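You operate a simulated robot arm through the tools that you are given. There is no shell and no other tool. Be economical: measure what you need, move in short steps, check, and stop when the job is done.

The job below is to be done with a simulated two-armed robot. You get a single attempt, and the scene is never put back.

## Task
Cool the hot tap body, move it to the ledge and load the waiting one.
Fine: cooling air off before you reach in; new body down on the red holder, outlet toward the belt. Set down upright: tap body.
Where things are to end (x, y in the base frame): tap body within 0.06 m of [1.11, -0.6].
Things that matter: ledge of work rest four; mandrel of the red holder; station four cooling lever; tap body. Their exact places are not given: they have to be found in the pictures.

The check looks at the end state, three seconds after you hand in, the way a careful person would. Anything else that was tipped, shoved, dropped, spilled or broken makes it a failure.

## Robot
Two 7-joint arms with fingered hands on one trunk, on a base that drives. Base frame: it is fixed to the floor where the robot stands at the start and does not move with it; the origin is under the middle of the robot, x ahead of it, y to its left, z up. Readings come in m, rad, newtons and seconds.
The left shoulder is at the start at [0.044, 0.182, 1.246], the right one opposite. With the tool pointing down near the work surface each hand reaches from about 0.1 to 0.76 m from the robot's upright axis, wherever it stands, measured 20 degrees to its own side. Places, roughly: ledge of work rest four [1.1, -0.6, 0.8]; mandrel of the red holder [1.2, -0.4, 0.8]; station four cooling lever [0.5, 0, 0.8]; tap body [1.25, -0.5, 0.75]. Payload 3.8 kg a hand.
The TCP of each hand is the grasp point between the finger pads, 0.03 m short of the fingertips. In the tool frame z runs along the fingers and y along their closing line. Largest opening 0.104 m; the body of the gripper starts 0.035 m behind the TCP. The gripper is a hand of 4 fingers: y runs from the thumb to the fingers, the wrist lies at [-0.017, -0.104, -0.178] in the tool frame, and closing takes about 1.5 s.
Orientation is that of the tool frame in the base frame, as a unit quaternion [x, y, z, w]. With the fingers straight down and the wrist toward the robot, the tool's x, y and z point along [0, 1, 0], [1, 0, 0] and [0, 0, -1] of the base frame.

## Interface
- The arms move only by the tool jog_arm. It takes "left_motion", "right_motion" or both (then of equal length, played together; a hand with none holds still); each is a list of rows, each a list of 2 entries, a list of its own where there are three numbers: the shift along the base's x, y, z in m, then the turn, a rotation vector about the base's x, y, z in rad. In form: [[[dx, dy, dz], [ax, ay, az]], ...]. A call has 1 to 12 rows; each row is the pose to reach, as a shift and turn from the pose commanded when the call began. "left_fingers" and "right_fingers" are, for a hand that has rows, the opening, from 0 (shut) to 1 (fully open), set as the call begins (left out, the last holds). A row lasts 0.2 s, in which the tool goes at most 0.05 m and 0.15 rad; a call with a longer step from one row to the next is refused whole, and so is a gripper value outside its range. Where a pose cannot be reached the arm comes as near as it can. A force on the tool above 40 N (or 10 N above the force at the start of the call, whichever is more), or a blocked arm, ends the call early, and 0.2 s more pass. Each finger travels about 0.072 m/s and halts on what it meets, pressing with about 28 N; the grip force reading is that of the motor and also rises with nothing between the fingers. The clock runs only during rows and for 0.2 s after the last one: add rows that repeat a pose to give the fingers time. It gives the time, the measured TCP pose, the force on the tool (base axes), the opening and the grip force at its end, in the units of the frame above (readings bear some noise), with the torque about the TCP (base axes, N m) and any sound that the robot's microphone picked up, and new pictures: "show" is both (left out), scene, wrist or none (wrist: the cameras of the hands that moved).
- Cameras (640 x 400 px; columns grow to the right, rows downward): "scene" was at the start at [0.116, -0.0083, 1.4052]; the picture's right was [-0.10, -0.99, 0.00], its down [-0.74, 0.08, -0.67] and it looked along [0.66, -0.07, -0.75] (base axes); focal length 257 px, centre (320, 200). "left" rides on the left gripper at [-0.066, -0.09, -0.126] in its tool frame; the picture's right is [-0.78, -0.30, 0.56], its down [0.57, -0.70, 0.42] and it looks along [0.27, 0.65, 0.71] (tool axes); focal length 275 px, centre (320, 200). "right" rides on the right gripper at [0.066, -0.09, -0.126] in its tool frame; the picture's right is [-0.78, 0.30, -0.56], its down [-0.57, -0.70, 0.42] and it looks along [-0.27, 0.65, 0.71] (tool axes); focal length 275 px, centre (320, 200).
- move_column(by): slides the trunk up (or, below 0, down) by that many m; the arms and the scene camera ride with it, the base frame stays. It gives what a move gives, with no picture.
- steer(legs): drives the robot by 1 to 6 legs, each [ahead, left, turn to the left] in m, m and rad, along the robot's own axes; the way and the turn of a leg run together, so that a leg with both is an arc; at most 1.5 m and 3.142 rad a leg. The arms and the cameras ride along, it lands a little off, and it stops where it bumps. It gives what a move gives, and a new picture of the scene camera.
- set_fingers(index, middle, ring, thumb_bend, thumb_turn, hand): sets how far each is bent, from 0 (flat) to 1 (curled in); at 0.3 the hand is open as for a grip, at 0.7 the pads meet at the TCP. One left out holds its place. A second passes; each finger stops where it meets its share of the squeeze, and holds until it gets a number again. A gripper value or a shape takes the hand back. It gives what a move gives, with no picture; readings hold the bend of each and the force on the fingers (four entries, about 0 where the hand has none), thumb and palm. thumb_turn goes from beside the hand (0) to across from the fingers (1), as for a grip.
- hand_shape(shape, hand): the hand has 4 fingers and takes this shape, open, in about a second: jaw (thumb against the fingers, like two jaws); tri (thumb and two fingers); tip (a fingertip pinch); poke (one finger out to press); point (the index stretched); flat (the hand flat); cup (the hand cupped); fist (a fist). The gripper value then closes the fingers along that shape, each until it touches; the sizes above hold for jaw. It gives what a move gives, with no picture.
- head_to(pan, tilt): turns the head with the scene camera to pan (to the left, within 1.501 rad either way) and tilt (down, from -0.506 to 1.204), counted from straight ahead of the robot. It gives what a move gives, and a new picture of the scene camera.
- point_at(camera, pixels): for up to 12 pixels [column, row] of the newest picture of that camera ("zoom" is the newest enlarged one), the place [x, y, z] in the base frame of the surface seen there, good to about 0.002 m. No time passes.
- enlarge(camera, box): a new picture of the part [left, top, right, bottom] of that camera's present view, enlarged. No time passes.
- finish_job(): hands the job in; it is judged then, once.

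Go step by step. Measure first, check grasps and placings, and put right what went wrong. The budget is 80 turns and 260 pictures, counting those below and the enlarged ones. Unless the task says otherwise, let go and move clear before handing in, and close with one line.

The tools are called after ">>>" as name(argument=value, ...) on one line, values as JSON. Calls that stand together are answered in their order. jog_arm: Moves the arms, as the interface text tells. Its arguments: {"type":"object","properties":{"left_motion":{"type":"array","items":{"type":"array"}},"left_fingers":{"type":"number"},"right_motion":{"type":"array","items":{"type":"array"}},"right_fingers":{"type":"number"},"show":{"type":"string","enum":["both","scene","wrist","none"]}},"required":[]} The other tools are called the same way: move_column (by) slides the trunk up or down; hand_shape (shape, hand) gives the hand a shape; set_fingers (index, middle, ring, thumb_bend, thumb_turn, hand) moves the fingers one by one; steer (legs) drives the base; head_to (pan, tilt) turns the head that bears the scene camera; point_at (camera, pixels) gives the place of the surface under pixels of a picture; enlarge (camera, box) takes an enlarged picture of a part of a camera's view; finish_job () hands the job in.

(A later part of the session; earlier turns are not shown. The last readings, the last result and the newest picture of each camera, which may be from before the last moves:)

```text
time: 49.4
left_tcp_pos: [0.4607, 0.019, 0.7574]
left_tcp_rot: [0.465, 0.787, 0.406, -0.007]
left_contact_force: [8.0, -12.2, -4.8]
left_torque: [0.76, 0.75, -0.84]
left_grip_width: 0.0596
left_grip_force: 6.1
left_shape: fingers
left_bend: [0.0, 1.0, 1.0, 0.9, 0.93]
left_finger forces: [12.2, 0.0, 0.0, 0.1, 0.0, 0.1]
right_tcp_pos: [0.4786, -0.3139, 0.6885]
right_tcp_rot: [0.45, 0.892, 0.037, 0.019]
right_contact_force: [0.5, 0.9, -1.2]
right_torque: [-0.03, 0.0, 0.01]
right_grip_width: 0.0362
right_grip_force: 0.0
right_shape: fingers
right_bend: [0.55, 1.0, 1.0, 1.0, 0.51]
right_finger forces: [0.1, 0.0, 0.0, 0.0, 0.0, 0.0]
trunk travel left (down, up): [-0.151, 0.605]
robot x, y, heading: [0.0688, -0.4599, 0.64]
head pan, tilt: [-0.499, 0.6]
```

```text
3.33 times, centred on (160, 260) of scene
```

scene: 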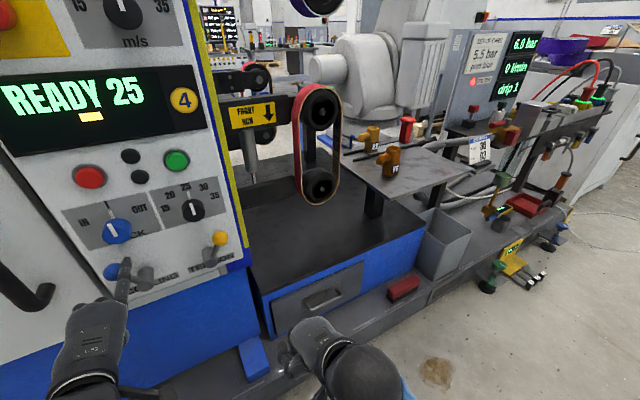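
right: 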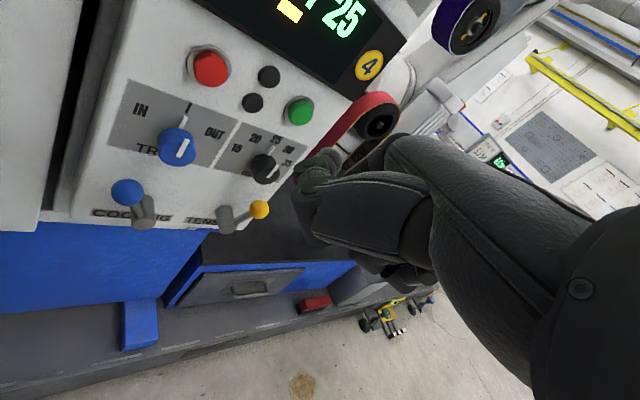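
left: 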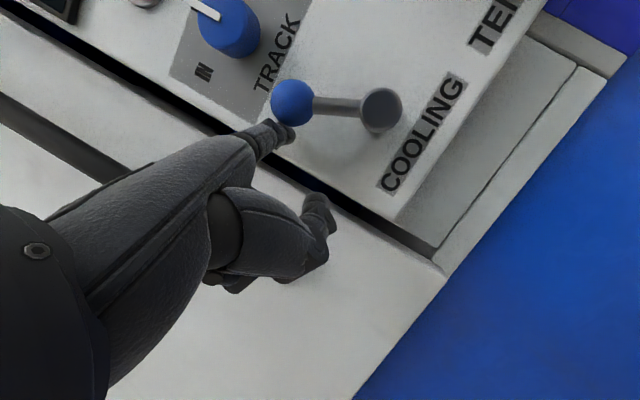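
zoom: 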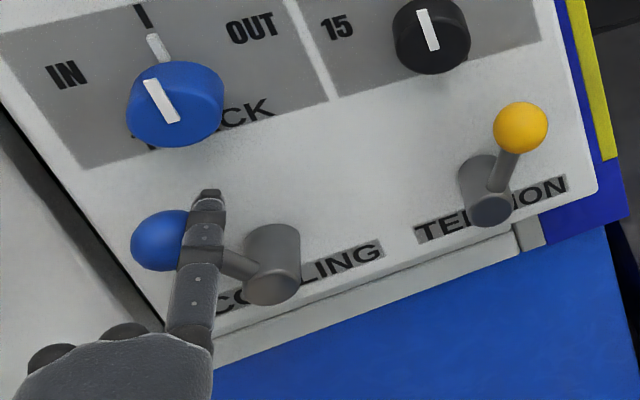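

The jet is gone and the lever is against its left stop, so cooling is off. I'll ease off and back away, restore trunk height, and look at the table and belt.

>>> steer(legs=[[0, -0.02, 0], [-0.15, 0, 0], [0, -0.3, 0]])

>>> move_column(by=0.25)

>>> hand_shape(hand="right", shape="jaw")

>>> hand_shape(hand="left", shape="fist")

>>> head_to(pan=-0.35, tilt=0.7)

```text
time: 52.8
left_tcp_pos: [0.5201, -0.3146, 0.7574]
left_tcp_rot: [0.459, 0.791, 0.405, -0.009]
left_contact_force: [0.2, 1.2, 0.2]
left_torque: [-0.01, 0.03, 0.01]
left_grip_width: 0.0572
left_grip_force: 0.1
left_shape: fingers
left_bend: [0.0, 1.0, 1.0, 0.9, 0.93]
left_finger forces: [0.0, 0.0, 0.1, 0.1, 0.1, 0.1]
right_tcp_pos: [0.5419, -0.6464, 0.6885]
right_tcp_rot: [0.443, 0.896, 0.037, 0.019]
right_contact_force: [0.7, 0.1, -0.6]
right_torque: [0.02, 0.0, 0.01]
right_grip_width: 0.036
right_grip_force: 0.1
right_shape: fingers
right_bend: [0.55, 1.0, 1.0, 1.0, 0.51]
right_finger forces: [0.0, 0.1, 0.0, 0.0, 0.0, 0.0]
trunk travel left (down, up): [-0.151, 0.605]
robot x, y, heading: [0.1337, -0.8031, 0.658]
head pan, tilt: [-0.499, 0.6]
```

scene: 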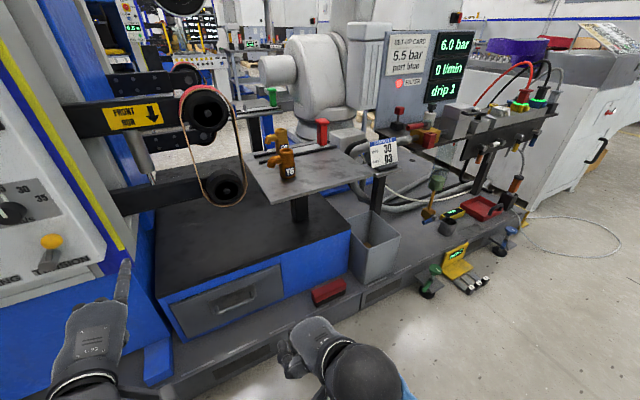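

```text
time: 55.4
left_tcp_pos: [0.5082, -0.2989, 1.0023]
left_tcp_rot: [0.461, 0.784, 0.415, -0.035]
left_contact_force: [0.4, 0.1, -0.5]
left_torque: [-0.01, 0.02, 0.0]
left_grip_width: 0.0575
left_grip_force: 0.0
left_shape: fingers
left_bend: [0.0, 1.0, 1.0, 0.9, 0.93]
left_finger forces: [0.1, 0.0, 0.1, 0.0, 0.0, 0.1]
right_tcp_pos: [0.5486, -0.6554, 0.9338]
right_tcp_rot: [0.442, 0.896, 0.029, 0.035]
right_contact_force: [-0.5, -0.1, -0.3]
right_torque: [0.03, 0.02, 0.01]
right_grip_width: 0.0362
right_grip_force: 0.1
right_shape: fingers
right_bend: [0.55, 1.0, 1.0, 1.0, 0.51]
right_finger forces: [0.0, 0.0, 0.0, 0.0, 0.0, 0.0]
trunk travel left (down, up): [-0.401, 0.355]
robot x, y, heading: [0.1372, -0.8072, 0.653]
head pan, tilt: [-0.499, 0.6]
```

```text
time: 56.3
left_tcp_pos: [0.5095, -0.2983, 1.0052]
left_tcp_rot: [0.46, 0.784, 0.416, -0.033]
left_contact_force: [-1.1, -0.2, 0.8]
left_torque: [-0.02, 0.01, 0.0]
left_grip_width: 0.0572
left_grip_force: 0.0
left_shape: fingers
left_bend: [0.0, 1.0, 1.0, 0.9, 0.93]
left_finger forces: [0.1, 0.1, 0.0, 0.1, 0.0, 0.1]
right_tcp_pos: [0.5491, -0.6554, 0.9331]
right_tcp_rot: [0.442, 0.896, 0.031, 0.034]
right_contact_force: [-0.3, 0.3, 0.1]
right_torque: [0.01, -0.03, 0.01]
right_grip_width: 0.1035
right_grip_force: 0.1
right_shape: jaw
right_bend: [0.3, 0.3, 0.3, 0.3, 0.97]
right_finger forces: [0.0, 0.0, 0.1, 0.0, 0.0, 0.2]
trunk travel left (down, up): [-0.401, 0.355]
robot x, y, heading: [0.1349, -0.8012, 0.649]
head pan, tilt: [-0.499, 0.6]
```

```text
time: 57.2
left_tcp_pos: [0.5094, -0.2993, 1.0059]
left_tcp_rot: [0.459, 0.784, 0.417, -0.032]
left_contact_force: [0.7, -0.4, 0.4]
left_torque: [0.03, 0.01, -0.02]
left_grip_width: 0.0
left_grip_force: 0.1
left_shape: fist
left_bend: [1.0, 1.0, 1.0, 0.85, 0.84]
left_finger forces: [0.1, 0.0, 0.0, 0.0, 0.0, 0.0]
right_tcp_pos: [0.5493, -0.6545, 0.9344]
right_tcp_rot: [0.442, 0.896, 0.03, 0.035]
right_contact_force: [0.8, 0.1, 0.2]
right_torque: [0.02, 0.05, 0.01]
right_grip_width: 0.1034
right_grip_force: 0.0
right_shape: jaw
right_bend: [0.3, 0.3, 0.3, 0.3, 0.97]
right_finger forces: [0.0, 0.0, 0.1, 0.0, 0.0, 0.0]
trunk travel left (down, up): [-0.401, 0.355]
robot x, y, heading: [0.1309, -0.8034, 0.656]
head pan, tilt: [-0.499, 0.6]
```

```text
time: 57.9
left_tcp_pos: [0.5101, -0.299, 1.0059]
left_tcp_rot: [0.459, 0.783, 0.417, -0.032]
left_contact_force: [-0.8, -0.2, 0.6]
left_torque: [0.0, 0.04, -0.02]
left_grip_width: 0.0
left_grip_force: 0.0
left_shape: fist
left_bend: [1.0, 1.0, 1.0, 0.85, 0.84]
left_finger forces: [0.0, 0.1, 0.1, 0.0, 0.0, 0.0]
right_tcp_pos: [0.5492, -0.6543, 0.9354]
right_tcp_rot: [0.442, 0.896, 0.031, 0.035]
right_contact_force: [-0.7, 0.0, 0.0]
right_torque: [-0.01, 0.01, -0.01]
right_grip_width: 0.1035
right_grip_force: 0.0
right_shape: jaw
right_bend: [0.3, 0.3, 0.3, 0.3, 0.97]
right_finger forces: [0.0, 0.0, 0.1, 0.0, 0.0, 0.0]
trunk travel left (down, up): [-0.401, 0.355]
robot x, y, heading: [0.1311, -0.8036, 0.657]
head pan, tilt: [-0.351, 0.7]
```

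scene: 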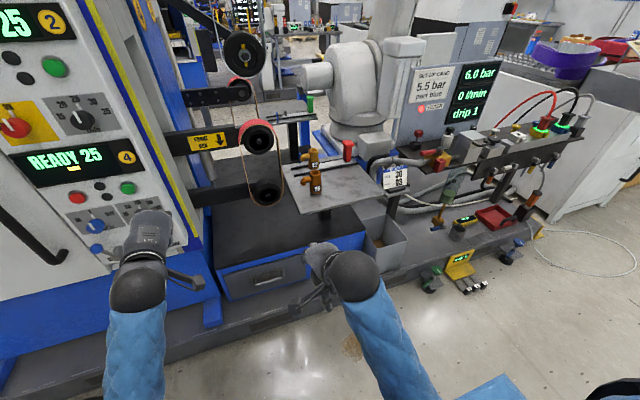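

Lever and buttons look untouched. Now I'll measure the belt, table edges, platform edge and both bodies.

>>> point_at(camera="scene", pixels=[[267, 195], [258, 140], [318, 212], [388, 192], [295, 165], [377, 262], [340, 255], [215, 338], [440, 255], [385, 175], [300, 300]])

>>> enlarge(camera="scene", box=[270, 130, 410, 220])

```text
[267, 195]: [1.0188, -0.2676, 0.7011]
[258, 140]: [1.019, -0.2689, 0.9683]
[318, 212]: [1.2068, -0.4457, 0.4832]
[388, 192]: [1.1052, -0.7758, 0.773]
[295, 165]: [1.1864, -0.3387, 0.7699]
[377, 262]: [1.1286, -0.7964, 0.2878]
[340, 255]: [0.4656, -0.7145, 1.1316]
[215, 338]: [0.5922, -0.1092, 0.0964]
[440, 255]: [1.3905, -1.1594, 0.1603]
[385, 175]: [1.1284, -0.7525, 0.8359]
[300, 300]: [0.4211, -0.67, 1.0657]
```

```text
4.44 times, centred on (340, 175) of scene
```

zoom: 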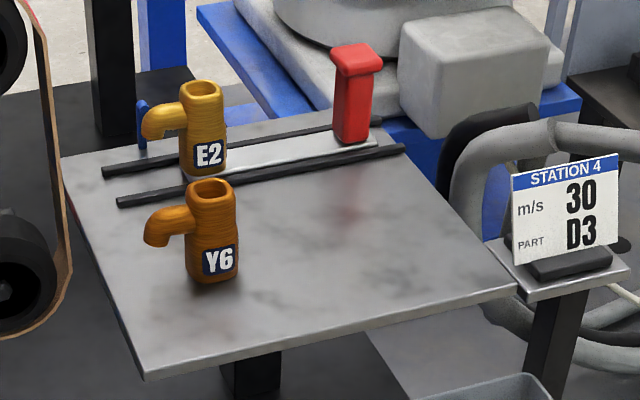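

Both outlets point left toward the belt, and E2 stands on the red-handled slide between the black rails. I'll measure the body geometry in detail.

>>> point_at(camera="zoom", pixels=[[203, 90], [187, 88], [220, 92], [160, 122], [205, 175], [211, 190], [195, 188], [228, 192], [160, 225], [212, 280], [147, 375], [515, 285]])

>>> point_at(camera="zoom", pixels=[[360, 50], [352, 140], [65, 155], [280, 155], [143, 120], [300, 250], [290, 178], [200, 83], [208, 183], [150, 240], [180, 105], [235, 240]])

```text
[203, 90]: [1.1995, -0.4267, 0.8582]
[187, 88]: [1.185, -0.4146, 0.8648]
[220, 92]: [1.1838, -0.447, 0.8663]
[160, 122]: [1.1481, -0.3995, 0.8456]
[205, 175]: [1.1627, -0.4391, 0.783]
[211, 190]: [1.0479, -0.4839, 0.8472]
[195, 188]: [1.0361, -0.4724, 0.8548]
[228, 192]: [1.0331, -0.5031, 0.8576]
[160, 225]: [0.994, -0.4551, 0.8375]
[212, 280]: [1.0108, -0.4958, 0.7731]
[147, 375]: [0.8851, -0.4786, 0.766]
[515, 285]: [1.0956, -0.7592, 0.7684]
```

```text
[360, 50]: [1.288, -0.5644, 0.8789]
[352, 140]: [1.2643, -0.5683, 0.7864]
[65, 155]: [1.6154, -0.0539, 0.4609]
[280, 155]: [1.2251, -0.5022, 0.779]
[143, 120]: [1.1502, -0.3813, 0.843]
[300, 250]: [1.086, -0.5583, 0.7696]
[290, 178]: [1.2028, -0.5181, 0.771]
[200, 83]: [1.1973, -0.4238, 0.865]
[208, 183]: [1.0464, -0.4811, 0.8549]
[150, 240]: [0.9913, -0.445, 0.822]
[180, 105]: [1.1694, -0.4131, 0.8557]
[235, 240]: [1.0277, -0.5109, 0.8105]
```

E2's axis is near (1.183, -0.432) with its top at 0.866, and Y6's near (1.033, -0.489). Both outlets face the belt direction. I'll tuck the left arm in, raise the right hand slightly, then drive up to the table.

>>> jog_arm(left_motion=[[[-0.033, -0.025, 0], [-0.06, 0.08, 0]], [[-0.066, -0.05, 0], [-0.12, 0.16, 0]], [[-0.1, -0.075, 0], [-0.18, 0.24, 0]], [[-0.133, -0.1, 0], [-0.24, 0.32, 0]], [[-0.166, -0.125, 0], [-0.3, 0.4, 0]], [[-0.2, -0.15, 0], [-0.36, 0.48, 0]]], right_motion=[[[0, 0, 0.02], [0, 0, 0]], [[0, 0, 0.04], [0, 0, 0]], [[0, 0, 0.06], [0, 0, 0]], [[0, 0, 0.06], [0, 0, 0]], [[0, 0, 0.06], [0, 0, 0]], [[0, 0, 0.06], [0, 0, 0]]], show="none")

>>> steer(legs=[[0, -0.212, 0], [0.2, 0, 0]])

```text
time: 58.8
left_tcp_pos: [0.3888, -0.3601, 1.0095]
left_tcp_rot: [0.506, 0.798, 0.299, -0.133]
left_contact_force: [0.3, 0.5, 0.2]
left_torque: [-0.04, 0.02, 0.0]
left_grip_width: 0.0002
left_grip_force: 0.0
left_shape: fist
left_bend: [1.0, 1.0, 1.0, 0.85, 0.84]
left_finger forces: [0.0, 0.0, 0.0, 0.0, 0.0, 0.1]
right_tcp_pos: [0.5587, -0.6674, 0.9852]
right_tcp_rot: [0.443, 0.894, 0.015, 0.057]
right_contact_force: [0.0, 0.8, -0.2]
right_torque: [0.0, 0.02, -0.02]
right_grip_width: 0.1037
right_grip_force: 0.0
right_shape: jaw
right_bend: [0.3, 0.3, 0.3, 0.3, 0.97]
right_finger forces: [0.0, 0.0, 0.1, 0.0, 0.0, 0.0]
trunk travel left (down, up): [-0.401, 0.355]
robot x, y, heading: [0.1321, -0.8023, 0.658]
head pan, tilt: [-0.351, 0.7]
stopped in row 4 (left hand): the arm was blocked; the commanded pose is now the measured one
```

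```text
time: 61.7
left_tcp_pos: [0.6801, -0.4067, 1.0098]
left_tcp_rot: [0.507, 0.798, 0.298, -0.133]
left_contact_force: [0.7, 0.2, -0.7]
left_torque: [-0.01, 0.04, 0.01]
left_grip_width: 0.0003
left_grip_force: 0.1
left_shape: fist
left_bend: [1.0, 1.0, 1.0, 0.85, 0.84]
left_finger forces: [0.1, 0.0, 0.0, 0.1, 0.0, 0.0]
right_tcp_pos: [0.8474, -0.7138, 0.9864]
right_tcp_rot: [0.445, 0.894, 0.013, 0.056]
right_contact_force: [-0.5, -0.4, -1.1]
right_torque: [-0.02, 0.0, 0.01]
right_grip_width: 0.1037
right_grip_force: 0.1
right_shape: jaw
right_bend: [0.3, 0.3, 0.3, 0.3, 0.97]
right_finger forces: [0.0, 0.0, 0.0, 0.0, 0.1, 0.0]
trunk travel left (down, up): [-0.401, 0.355]
robot x, y, heading: [0.4249, -0.8493, 0.654]
head pan, tilt: [-0.351, 0.7]
```

scene: 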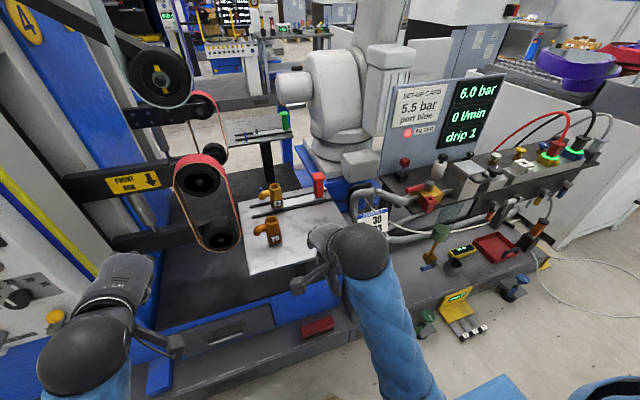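

I'm 0.17 m short of the target spot, and the left fist is ahead near the belt arm. I'll pull it back further without rotating it.

>>> jog_arm(left_motion=[[[-0.03, -0.022, 0.0], [0, 0, 0]], [[-0.06, -0.045, 0.0], [0, 0, 0]], [[-0.09, -0.067, 0.0], [0, 0, 0]], [[-0.12, -0.09, 0.0], [0, 0, 0]]], show="none")

>>> steer(legs=[[0.1, 0, 0]])

>>> head_to(pan=0.0, tilt=0.8)

```text
time: 62.9
left_tcp_pos: [0.5846, -0.4483, 0.9679]
left_tcp_rot: [0.461, 0.812, 0.309, -0.179]
left_contact_force: [-0.4, 0.5, 0.0]
left_torque: [0.03, 0.01, 0.0]
left_grip_width: 0.0
left_grip_force: 0.1
left_shape: fist
left_bend: [1.0, 1.0, 1.0, 0.85, 0.84]
left_finger forces: [0.1, 0.0, 0.0, 0.0, 0.0, 0.0]
left hand out of reach, approached as far as the arm can: row 2, 3, 4
right_tcp_pos: [0.8478, -0.7147, 0.9858]
right_tcp_rot: [0.444, 0.894, 0.015, 0.057]
right_contact_force: [0.6, 0.3, -0.3]
right_torque: [-0.01, 0.01, 0.0]
right_grip_width: 0.1037
right_grip_force: 0.1
right_shape: jaw
right_bend: [0.3, 0.3, 0.3, 0.3, 0.97]
right_finger forces: [0.0, 0.0, 0.0, 0.0, 0.0, 0.1]
trunk travel left (down, up): [-0.401, 0.355]
robot x, y, heading: [0.4277, -0.8503, 0.653]
head pan, tilt: [-0.351, 0.7]
stopped in row 4 (left hand): the arm was blocked; the commanded pose is now the measured one
```

```text
time: 64.0
left_tcp_pos: [0.6633, -0.3908, 0.9669]
left_tcp_rot: [0.462, 0.812, 0.308, -0.178]
left_contact_force: [0.2, 0.2, 0.1]
left_torque: [-0.04, 0.01, 0.0]
left_grip_width: 0.0
left_grip_force: 0.2
left_shape: fist
left_bend: [1.0, 1.0, 1.0, 0.85, 0.84]
left_finger forces: [0.1, 0.0, 0.1, 0.0, 0.1, 0.1]
right_tcp_pos: [0.9271, -0.6564, 0.9863]
right_tcp_rot: [0.445, 0.894, 0.014, 0.057]
right_contact_force: [-0.2, 0.0, 0.8]
right_torque: [-0.03, -0.01, -0.02]
right_grip_width: 0.1037
right_grip_force: 0.1
right_shape: jaw
right_bend: [0.3, 0.3, 0.3, 0.3, 0.97]
right_finger forces: [0.0, 0.0, 0.1, 0.0, 0.0, 0.1]
trunk travel left (down, up): [-0.401, 0.355]
robot x, y, heading: [0.4992, -0.7906, 0.649]
head pan, tilt: [-0.351, 0.7]
```

scene: 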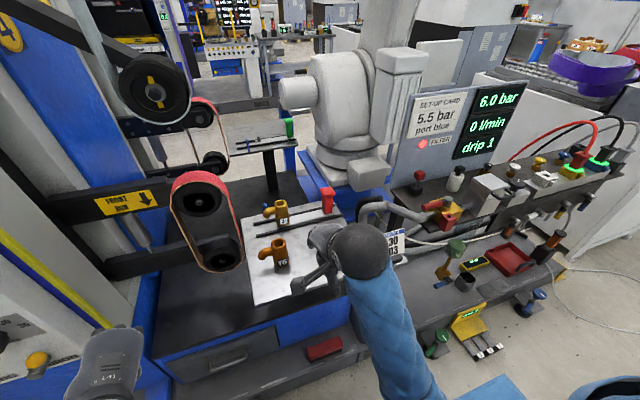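

```text
time: 64.8
left_tcp_pos: [0.6642, -0.3893, 0.9672]
left_tcp_rot: [0.462, 0.812, 0.31, -0.178]
left_contact_force: [1.1, 0.5, 0.3]
left_torque: [-0.03, -0.01, 0.0]
left_grip_width: 0.0005
left_grip_force: 0.1
left_shape: fist
left_bend: [1.0, 1.0, 1.0, 0.85, 0.84]
left_finger forces: [0.0, 0.0, 0.1, 0.0, 0.0, 0.0]
right_tcp_pos: [0.926, -0.6566, 0.9842]
right_tcp_rot: [0.446, 0.893, 0.014, 0.058]
right_contact_force: [0.1, -0.7, -1.3]
right_torque: [0.0, 0.02, 0.01]
right_grip_width: 0.1039
right_grip_force: 0.0
right_shape: jaw
right_bend: [0.3, 0.3, 0.3, 0.3, 0.97]
right_finger forces: [0.0, 0.1, 0.0, 0.0, 0.0, 0.1]
trunk travel left (down, up): [-0.401, 0.355]
robot x, y, heading: [0.4999, -0.7911, 0.647]
head pan, tilt: [0.0, 0.799]
```

scene: 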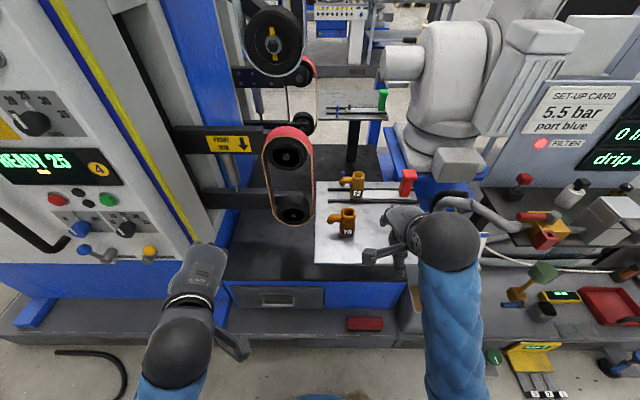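

The left hand is clear of the belt. I'll go 0.08 m closer and then re-measure the bodies from here.

>>> steer(legs=[[0.08, 0, 0]])

>>> head_to(pan=-0.1, tilt=0.7)

>>> enlarge(camera="scene", box=[290, 150, 450, 270])

```text
time: 65.9
left_tcp_pos: [0.7262, -0.341, 0.9676]
left_tcp_rot: [0.461, 0.813, 0.308, -0.179]
left_contact_force: [-0.1, 0.0, -1.0]
left_torque: [-0.04, 0.04, 0.02]
left_grip_width: 0.0002
left_grip_force: 0.1
left_shape: fist
left_bend: [1.0, 1.0, 1.0, 0.85, 0.84]
left_finger forces: [0.0, 0.0, 0.0, 0.0, 0.0, 0.1]
right_tcp_pos: [0.99, -0.6069, 0.9855]
right_tcp_rot: [0.445, 0.894, 0.013, 0.057]
right_contact_force: [-0.1, 0.4, -0.5]
right_torque: [-0.03, 0.06, -0.04]
right_grip_width: 0.1037
right_grip_force: 0.0
right_shape: jaw
right_bend: [0.3, 0.3, 0.3, 0.3, 0.97]
right_finger forces: [0.1, 0.0, 0.1, 0.1, 0.0, 0.0]
trunk travel left (down, up): [-0.401, 0.355]
robot x, y, heading: [0.5615, -0.7395, 0.656]
head pan, tilt: [0.0, 0.799]
```

scene: 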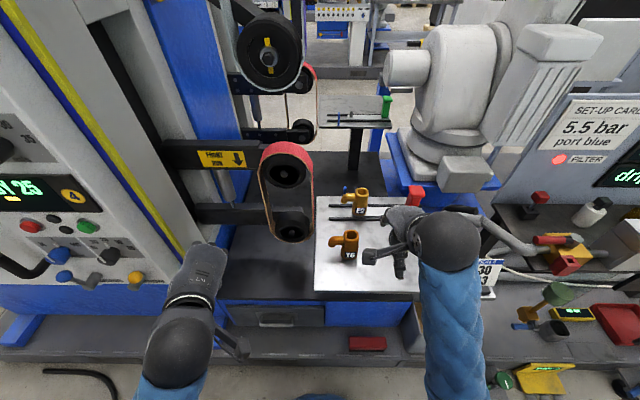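

```text
time: 66.6
left_tcp_pos: [0.7248, -0.3415, 0.9674]
left_tcp_rot: [0.46, 0.813, 0.31, -0.179]
left_contact_force: [-0.4, 0.3, 0.8]
left_torque: [-0.01, 0.0, -0.01]
left_grip_width: 0.0001
left_grip_force: 0.0
left_shape: fist
left_bend: [1.0, 1.0, 1.0, 0.85, 0.84]
left_finger forces: [0.0, 0.1, 0.1, 0.0, 0.1, 0.1]
right_tcp_pos: [0.9875, -0.6077, 0.9871]
right_tcp_rot: [0.444, 0.894, 0.015, 0.058]
right_contact_force: [-0.4, 0.6, 0.4]
right_torque: [-0.01, 0.03, 0.03]
right_grip_width: 0.1037
right_grip_force: 0.0
right_shape: jaw
right_bend: [0.3, 0.3, 0.3, 0.3, 0.97]
right_finger forces: [0.1, 0.0, 0.0, 0.0, 0.0, 0.0]
trunk travel left (down, up): [-0.401, 0.355]
robot x, y, heading: [0.5644, -0.7442, 0.649]
head pan, tilt: [-0.099, 0.7]
```

scene: 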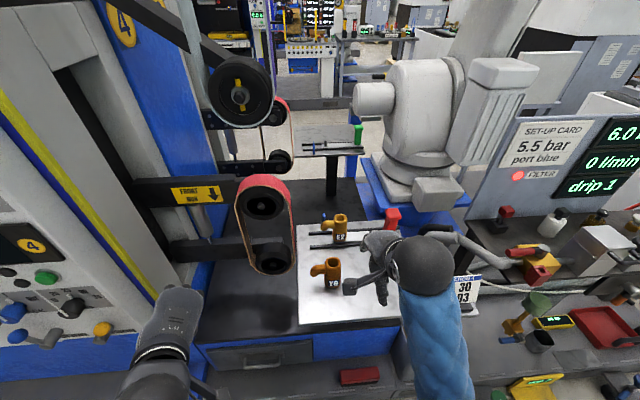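

```text
3.33 times, centred on (370, 210) of scene
```

zoom: 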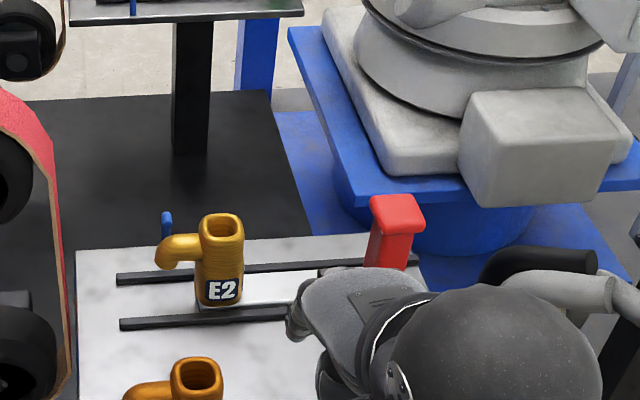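

From here the rails run straight across and both outlets point left. I'll re-measure the rims, outlets, nozzle and rails.

>>> point_at(camera="zoom", pixels=[[205, 222], [240, 224], [223, 215], [221, 238], [170, 252], [167, 220], [130, 323], [130, 278], [221, 300], [180, 375], [216, 375], [197, 360]])

>>> point_at(camera="scene", pixels=[[317, 268], [325, 262], [332, 259], [339, 262], [333, 268], [370, 310], [333, 288], [390, 212]])

```text
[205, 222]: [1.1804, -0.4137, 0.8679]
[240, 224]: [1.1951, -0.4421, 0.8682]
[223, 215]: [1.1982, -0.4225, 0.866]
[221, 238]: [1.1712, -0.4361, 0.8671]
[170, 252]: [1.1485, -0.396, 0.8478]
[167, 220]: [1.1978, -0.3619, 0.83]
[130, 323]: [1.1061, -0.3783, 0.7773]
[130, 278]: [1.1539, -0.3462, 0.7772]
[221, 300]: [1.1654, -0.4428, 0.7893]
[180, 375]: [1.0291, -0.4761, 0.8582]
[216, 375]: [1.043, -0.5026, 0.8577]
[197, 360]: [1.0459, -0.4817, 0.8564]
```

```text
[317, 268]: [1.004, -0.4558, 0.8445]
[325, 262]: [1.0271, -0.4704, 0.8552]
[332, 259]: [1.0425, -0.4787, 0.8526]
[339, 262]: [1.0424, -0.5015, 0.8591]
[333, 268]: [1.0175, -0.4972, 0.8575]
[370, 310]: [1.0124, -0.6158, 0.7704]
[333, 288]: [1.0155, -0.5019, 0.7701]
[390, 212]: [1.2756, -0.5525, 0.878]
```

E2's axis is at (1.186, -0.4285) and Y6's at (1.034, -0.4895), with the nozzle at (1.198, -0.362). I'll straighten the right hand and bring it above E2, offset 1 cm right so the fingers clear the nozzle.

>>> jog_arm(right_motion=[[[0.03, 0.02, 0.01], [0.012, 0.058, 0]], [[0.06, 0.05, 0.01], [0.025, 0.117, 0]], [[0.095, 0.08, 0.01], [0.025, 0.117, 0]], [[0.13, 0.11, 0.01], [0.025, 0.117, 0]], [[0.165, 0.14, 0.0], [0.025, 0.117, 0]], [[0.2045, 0.171, -0.01], [0.025, 0.117, 0]], [[0.2045, 0.171, -0.01], [0.025, 0.117, 0]], [[0.2045, 0.171, -0.01], [0.025, 0.117, 0]]], right_fingers=0.78)

>>> enlarge(camera="right", box=[160, 100, 480, 300])

```text
refused: row 6 steps farther than a row can; nothing moved
```

```text
2.00 times, centred on (320, 200) of right
```

zoom: 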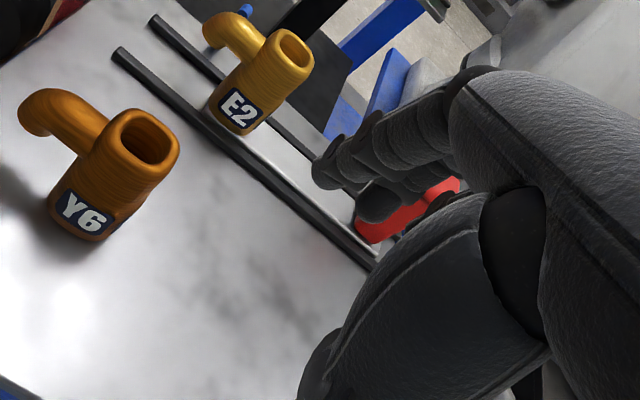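

One row was slightly too long, so I'll resend it with smaller steps.

>>> jog_arm(right_motion=[[[0.03, 0.02, 0.01], [0.012, 0.058, 0]], [[0.06, 0.045, 0.01], [0.025, 0.117, 0]], [[0.09, 0.07, 0.01], [0.025, 0.117, 0]], [[0.12, 0.095, 0.01], [0.025, 0.117, 0]], [[0.15, 0.12, 0.0], [0.025, 0.117, 0]], [[0.18, 0.145, -0.01], [0.025, 0.117, 0]], [[0.2045, 0.171, -0.01], [0.025, 0.117, 0]], [[0.2045, 0.171, -0.01], [0.025, 0.117, 0]], [[0.2045, 0.171, -0.01], [0.025, 0.117, 0]]], right_fingers=0.78)

>>> enlarge(camera="scene", box=[290, 150, 450, 270])

```text
time: 68.6
left_tcp_pos: [0.7255, -0.3411, 0.9683]
left_tcp_rot: [0.461, 0.812, 0.308, -0.178]
left_contact_force: [0.5, -0.2, -0.5]
left_torque: [-0.02, -0.02, 0.0]
left_grip_width: 0.0002
left_grip_force: 0.1
left_shape: fist
left_bend: [1.0, 1.0, 1.0, 0.85, 0.84]
left_finger forces: [0.0, 0.0, 0.0, 0.0, 0.0, 0.0]
right_tcp_pos: [1.1927, -0.4368, 0.9757]
right_tcp_rot: [0.445, 0.895, -0.001, 0.0]
right_contact_force: [0.3, -1.3, -0.1]
right_torque: [-0.04, 0.01, 0.01]
right_grip_width: 0.0812
right_grip_force: 0.0
right_shape: jaw
right_bend: [0.27, 0.35, 0.32, 0.49, 0.98]
right_finger forces: [0.1, 0.1, 0.0, 0.0, 0.1, 0.0]
trunk travel left (down, up): [-0.401, 0.355]
robot x, y, heading: [0.5668, -0.7446, 0.655]
head pan, tilt: [-0.099, 0.7]
```

scene: 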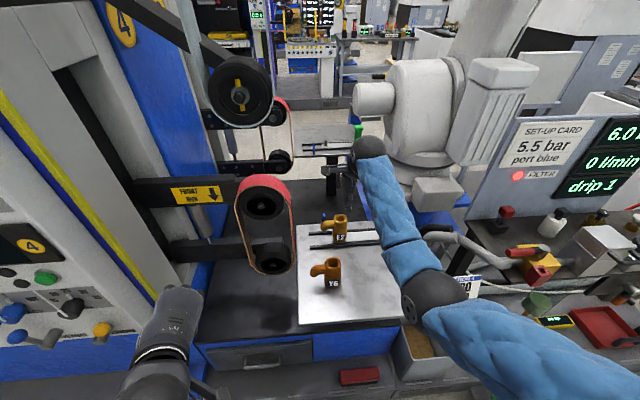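
right: 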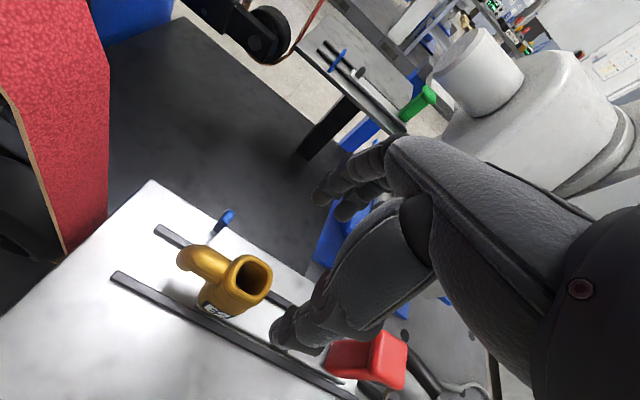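

```text
3.33 times, centred on (370, 210) of scene
```

zoom: 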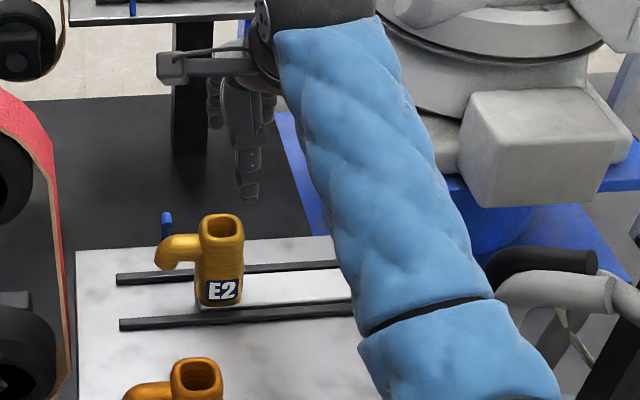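

The view matches my prediction: E2's rim sits at (252,278), below the open jaw. I'll descend to the grasp height.

>>> jog_arm(right_motion=[[[0, 0, -0.04], [0, 0, 0]], [[0, 0, -0.075], [0, 0, 0]], [[0, 0, -0.105], [0, 0, 0]], [[0, 0, -0.13], [0, 0, 0]], [[0, 0, -0.144], [0, 0, 0]], [[0, 0, -0.144], [0, 0, 0]]])

>>> enlarge(camera="right", box=[160, 120, 480, 320])

>>> enlarge(camera="scene", box=[290, 150, 450, 270])

```text
time: 70.0
left_tcp_pos: [0.7257, -0.3422, 0.9678]
left_tcp_rot: [0.461, 0.812, 0.309, -0.179]
left_contact_force: [-0.5, 0.7, -1.1]
left_torque: [-0.01, 0.0, -0.01]
left_grip_width: 0.0
left_grip_force: 0.1
left_shape: fist
left_bend: [1.0, 1.0, 1.0, 0.85, 0.84]
left_finger forces: [0.0, 0.0, 0.0, 0.0, 0.0, 0.0]
right_tcp_pos: [1.1921, -0.4359, 0.8322]
right_tcp_rot: [0.446, 0.895, 0.0, 0.0]
right_contact_force: [0.2, 0.3, 0.5]
right_torque: [0.01, 0.0, 0.02]
right_grip_width: 0.0812
right_grip_force: 0.1
right_shape: jaw
right_bend: [0.27, 0.35, 0.32, 0.49, 0.98]
right_finger forces: [0.0, 0.0, 0.1, 0.0, 0.0, 0.0]
trunk travel left (down, up): [-0.401, 0.355]
robot x, y, heading: [0.5657, -0.7415, 0.653]
head pan, tilt: [-0.099, 0.7]
```

scene: 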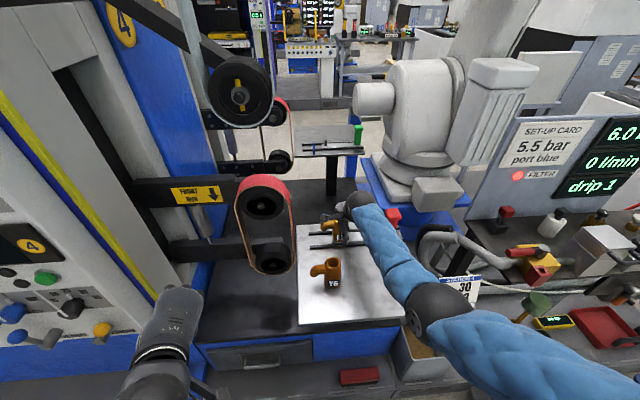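
right: 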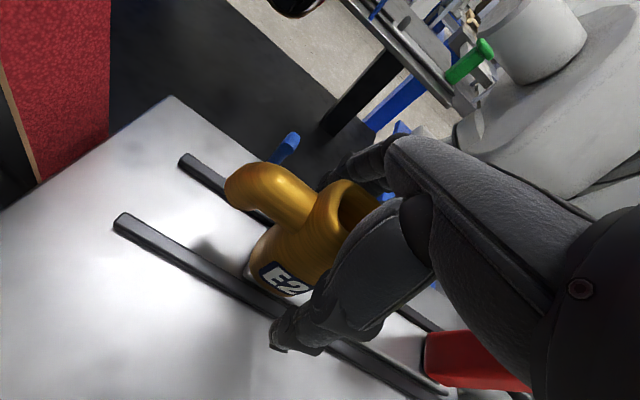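

```text
2.00 times, centred on (320, 220) of right
```

zoom: 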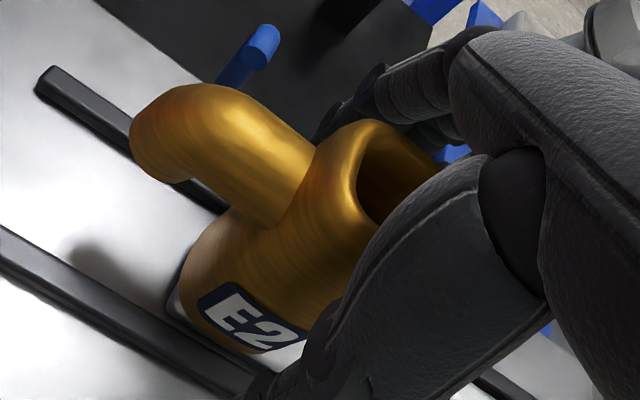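

```text
3.33 times, centred on (370, 210) of scene
```

zoom: 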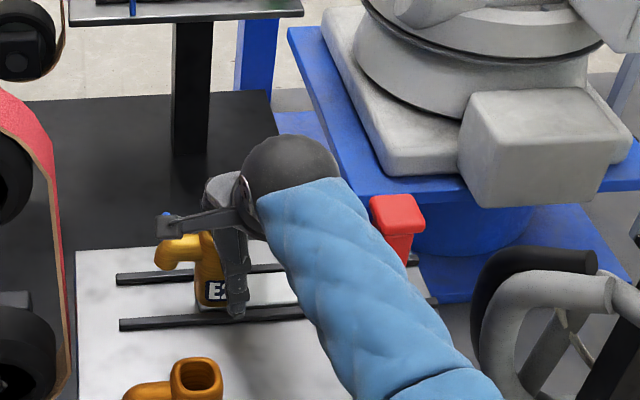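

The thumb is in front and the fingers behind, clear of the nozzle. I'll shift 5 mm left to centre better and close.

>>> jog_arm(right_motion=[[[-0.003, 0.004, 0], [0, 0, 0]]], show="none")

>>> jog_arm(right_motion=[[[0, 0, 0], [0, 0, 0]], [[0, 0, 0], [0, 0, 0]], [[0, 0, 0], [0, 0, 0]], [[0, 0, 0], [0, 0, 0]], [[0, 0, 0], [0, 0, 0]], [[0, 0, 0], [0, 0, 0]], [[0, 0, 0], [0, 0, 0]]], right_fingers=0.2)

>>> enlarge(camera="right", box=[160, 120, 480, 320])

```text
time: 70.4
left_tcp_pos: [0.7249, -0.3417, 0.9666]
left_tcp_rot: [0.46, 0.813, 0.309, -0.178]
left_contact_force: [0.1, 0.2, -0.1]
left_torque: [0.01, 0.0, -0.01]
left_grip_width: 0.0
left_grip_force: 0.0
left_shape: fist
left_bend: [1.0, 1.0, 1.0, 0.85, 0.84]
left_finger forces: [0.0, 0.0, 0.0, 0.0, 0.1, 0.1]
right_tcp_pos: [1.19, -0.432, 0.8321]
right_tcp_rot: [0.445, 0.895, -0.001, 0.0]
right_contact_force: [1.0, 1.0, -0.1]
right_torque: [-0.02, -0.02, -0.02]
right_grip_width: 0.0812
right_grip_force: 0.1
right_shape: jaw
right_bend: [0.27, 0.35, 0.32, 0.49, 0.98]
right_finger forces: [0.0, 0.0, 0.0, 0.0, 0.0, 0.1]
trunk travel left (down, up): [-0.401, 0.355]
robot x, y, heading: [0.5646, -0.7428, 0.652]
head pan, tilt: [-0.099, 0.7]
```

```text
time: 72.0
left_tcp_pos: [0.7257, -0.3406, 0.9681]
left_tcp_rot: [0.461, 0.812, 0.309, -0.179]
left_contact_force: [0.0, -1.5, 0.1]
left_torque: [0.01, 0.05, 0.0]
left_grip_width: 0.0
left_grip_force: 0.1
left_shape: fist
left_bend: [1.0, 1.0, 1.0, 0.85, 0.84]
left_finger forces: [0.0, 0.1, 0.1, 0.0, 0.0, 0.0]
right_tcp_pos: [1.1912, -0.4321, 0.8305]
right_tcp_rot: [0.446, 0.895, -0.001, 0.0]
right_contact_force: [-0.2, -1.1, 0.0]
right_torque: [0.01, -0.04, -0.01]
right_grip_width: 0.0389
right_grip_force: 27.6
right_shape: jaw
right_bend: [0.74, 0.51, 0.54, 0.73, 1.0]
right_finger forces: [15.1, 8.4, 0.1, 0.0, 24.4, 0.0]
trunk travel left (down, up): [-0.401, 0.355]
robot x, y, heading: [0.5656, -0.7442, 0.644]
head pan, tilt: [-0.099, 0.7]
```

scene: 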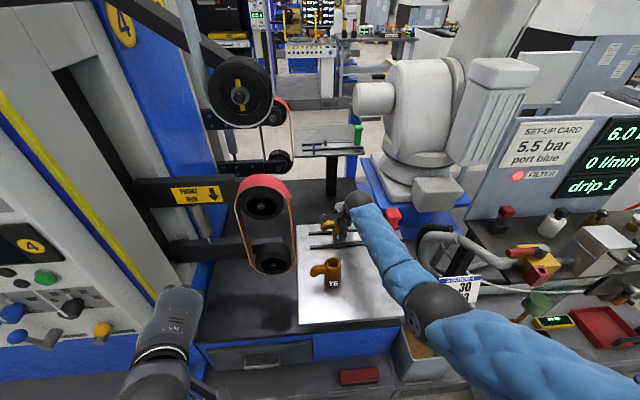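
right: 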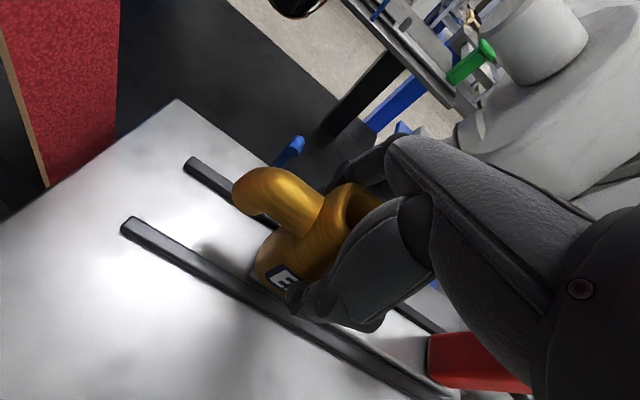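

```text
2.00 times, centred on (320, 220) of right
```

zoom: 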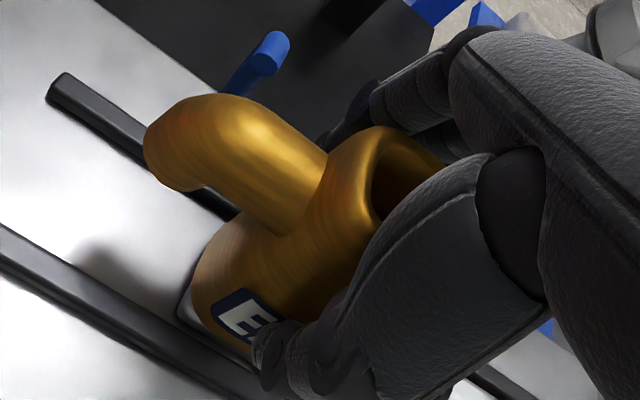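

The grip holds: width 0.039 m, thumb about 24 N, index 15 N and middle 8 N. I'll lift straight up in small steps.

>>> jog_arm(right_motion=[[[0, 0, 0.015], [0, 0, 0]], [[0, 0, 0.03], [0, 0, 0]], [[0, 0, 0.045], [0, 0, 0]], [[0, 0, 0.065], [0, 0, 0]], [[0, 0, 0.085], [0, 0, 0]], [[0, 0, 0.11], [0, 0, 0]], [[0, 0, 0.125], [0, 0, 0]]])

>>> enlarge(camera="scene", box=[290, 150, 450, 270])

>>> enlarge(camera="right", box=[160, 120, 480, 320])

```text
time: 73.6
left_tcp_pos: [0.726, -0.3423, 0.9671]
left_tcp_rot: [0.46, 0.813, 0.309, -0.178]
left_contact_force: [0.4, 0.3, 0.5]
left_torque: [0.0, 0.0, -0.01]
left_grip_width: 0.0
left_grip_force: 0.1
left_shape: fist
left_bend: [1.0, 1.0, 1.0, 0.85, 0.84]
left_finger forces: [0.0, 0.0, 0.0, 0.0, 0.0, 0.0]
right_tcp_pos: [1.1924, -0.4307, 0.9567]
right_tcp_rot: [0.446, 0.895, 0.0, 0.0]
right_contact_force: [-0.4, 0.2, -5.0]
right_torque: [-0.09, -0.06, 0.0]
right_grip_width: 0.0388
right_grip_force: 27.9
right_shape: jaw
right_bend: [0.74, 0.51, 0.54, 0.73, 1.0]
right_finger forces: [15.4, 8.8, 0.1, 0.0, 24.0, 0.1]
trunk travel left (down, up): [-0.401, 0.355]
robot x, y, heading: [0.5649, -0.7442, 0.652]
head pan, tilt: [-0.099, 0.7]
```

scene: 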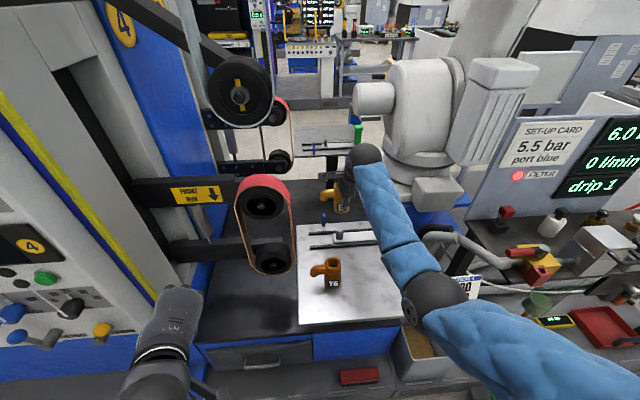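
right: 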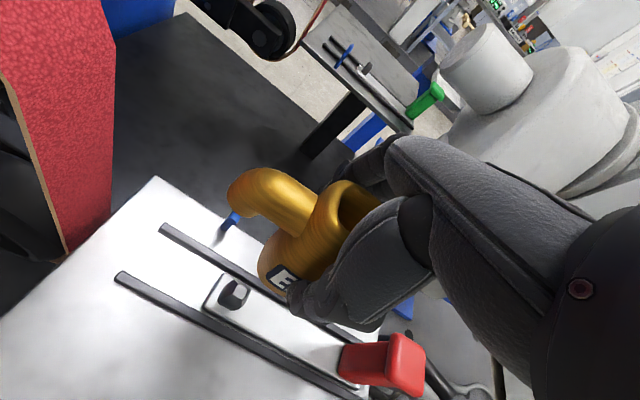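

```text
3.33 times, centred on (370, 210) of scene
```

zoom: 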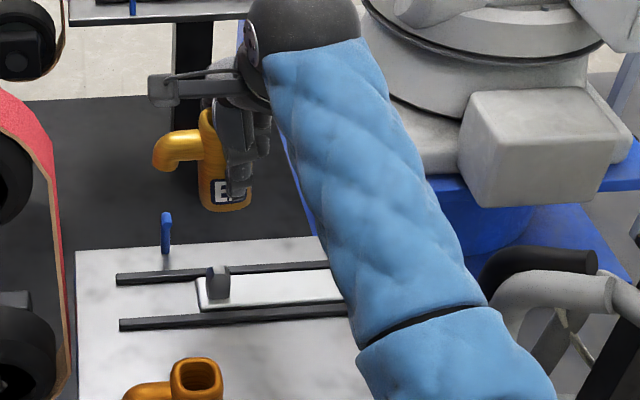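

```text
2.00 times, centred on (320, 220) of right
```

zoom: 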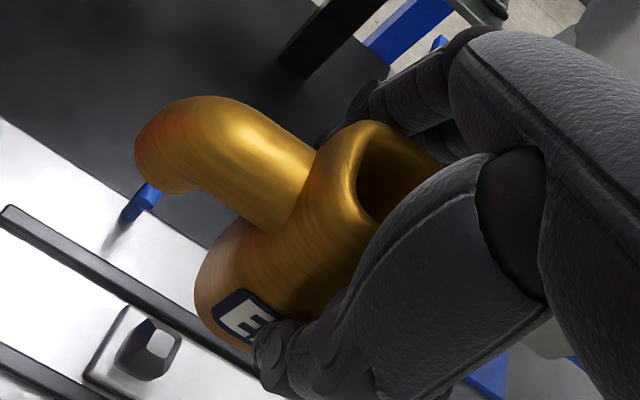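

E2 is up and hanging straight, and the bare mandrel peg is visible at (218,285) in the enlargement. I'll measure the peg, then carry E2 over the free ledge spot.

>>> point_at(camera="right", pixels=[[240, 291], [234, 297], [225, 292], [245, 305], [229, 302], [215, 305], [300, 345]])

>>> jog_arm(right_motion=[[[-0.015, -0.04, 0], [0, 0, 0]], [[-0.03, -0.08, 0], [0, 0, 0]], [[-0.045, -0.12, 0], [0, 0, 0]], [[-0.06, -0.16, 0], [0, 0, 0]], [[-0.069, -0.183, 0], [0, 0, 0]], [[-0.069, -0.183, -0.03], [0, 0, 0]], [[-0.069, -0.183, -0.07], [0, 0, 0]], [[-0.069, -0.183, -0.1], [0, 0, 0]], [[-0.069, -0.183, -0.115], [0, 0, 0]], [[-0.069, -0.183, -0.115], [0, 0, 0]]])

>>> enlarge(camera="scene", box=[290, 170, 450, 290])

```text
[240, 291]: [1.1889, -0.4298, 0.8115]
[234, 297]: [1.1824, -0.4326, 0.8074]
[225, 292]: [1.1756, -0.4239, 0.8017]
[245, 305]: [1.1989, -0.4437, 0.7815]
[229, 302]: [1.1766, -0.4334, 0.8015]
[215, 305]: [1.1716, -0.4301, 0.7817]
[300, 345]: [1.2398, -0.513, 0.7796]
```

```text
time: 75.8
left_tcp_pos: [0.7254, -0.341, 0.9676]
left_tcp_rot: [0.461, 0.812, 0.31, -0.18]
left_contact_force: [-0.2, -0.3, -0.2]
left_torque: [0.02, 0.0, 0.03]
left_grip_width: 0.0002
left_grip_force: 0.1
left_shape: fist
left_bend: [1.0, 1.0, 1.0, 0.85, 0.84]
left_finger forces: [0.0, 0.0, 0.0, 0.0, 0.0, 0.1]
right_tcp_pos: [1.1218, -0.6156, 0.8401]
right_tcp_rot: [0.446, 0.895, -0.002, 0.0]
right_contact_force: [0.3, 0.1, -6.9]
right_torque: [-0.04, -0.07, 0.0]
right_grip_width: 0.0386
right_grip_force: 27.8
right_shape: jaw
right_bend: [0.74, 0.51, 0.54, 0.73, 1.0]
right_finger forces: [15.0, 9.2, 0.1, 0.0, 23.7, 0.1]
trunk travel left (down, up): [-0.401, 0.355]
robot x, y, heading: [0.5641, -0.7443, 0.649]
head pan, tilt: [-0.099, 0.7]
```

scene: 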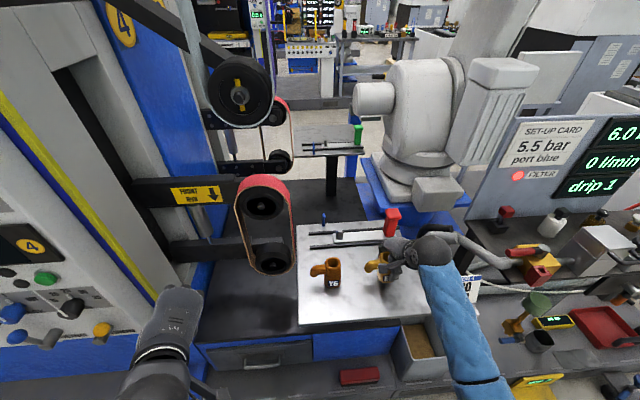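
right: 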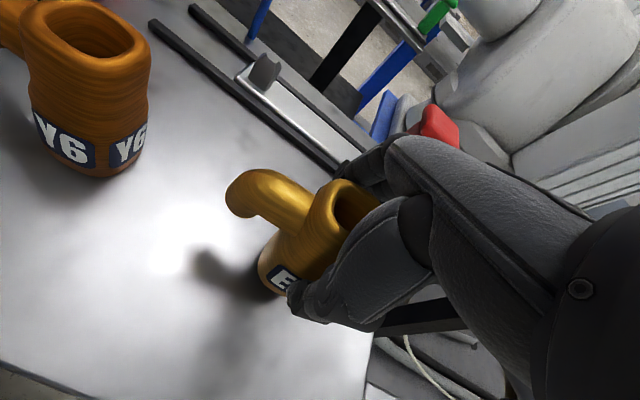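

```text
3.33 times, centred on (370, 230) of scene
```

zoom: 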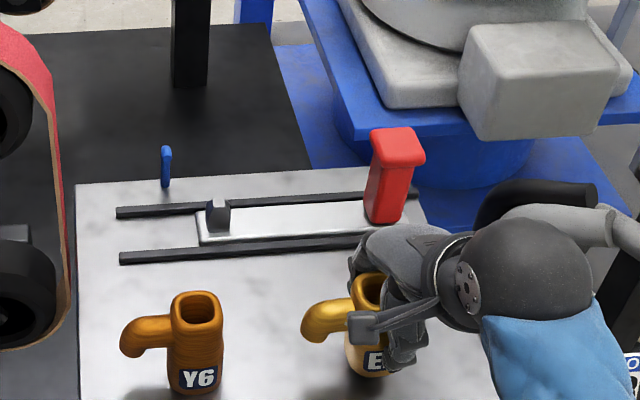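

The peg top is at about (1.186, -0.430, 0.811) and the plate at 0.7805. E2 hovers about 1.8 cm above the ledge, so I'll lower it gently to contact.

>>> jog_arm(right_motion=[[[0, 0, -0.007], [0, 0, 0]], [[0, 0, -0.013], [0, 0, 0]], [[0, 0, -0.016], [0, 0, 0]], [[0, 0, -0.018], [0, 0, 0]], [[0, 0, -0.018], [0, 0, 0]]], show="wrist")

>>> enlarge(camera="scene", box=[330, 220, 430, 300])

```text
time: 77.0
left_tcp_pos: [0.7246, -0.3414, 0.9664]
left_tcp_rot: [0.462, 0.812, 0.308, -0.179]
left_contact_force: [-0.5, 0.5, 0.2]
left_torque: [0.01, -0.03, 0.02]
left_grip_width: 0.0
left_grip_force: 0.0
left_shape: fist
left_bend: [1.0, 1.0, 1.0, 0.85, 0.84]
left_finger forces: [0.1, 0.0, 0.0, 0.0, 0.0, 0.0]
right_tcp_pos: [1.1216, -0.6166, 0.8236]
right_tcp_rot: [0.446, 0.895, 0.0, 0.0]
right_contact_force: [0.3, 0.3, -4.0]
right_torque: [-0.05, -0.06, 0.0]
right_grip_width: 0.0384
right_grip_force: 28.2
right_shape: jaw
right_bend: [0.74, 0.51, 0.54, 0.73, 1.0]
right_finger forces: [15.4, 9.3, 0.0, 0.0, 24.0, 0.0]
trunk travel left (down, up): [-0.401, 0.355]
robot x, y, heading: [0.5688, -0.7379, 0.654]
head pan, tilt: [-0.099, 0.7]
```

right: 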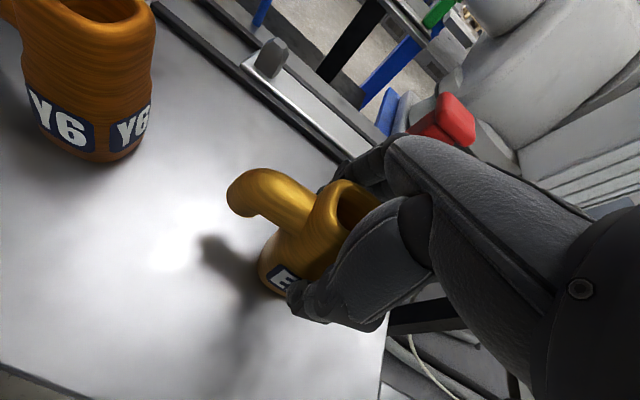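

```text
5.00 times, centred on (380, 260) of scene
```

zoom: 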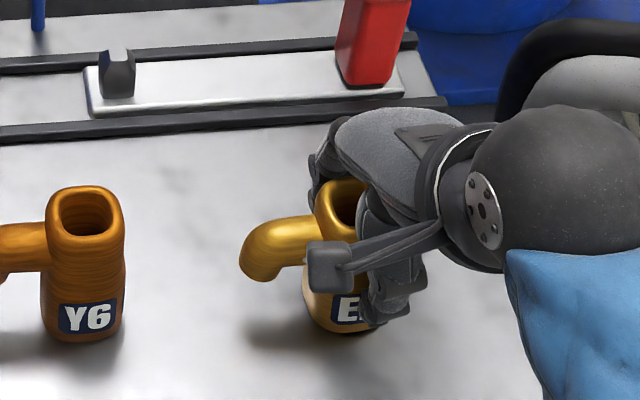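

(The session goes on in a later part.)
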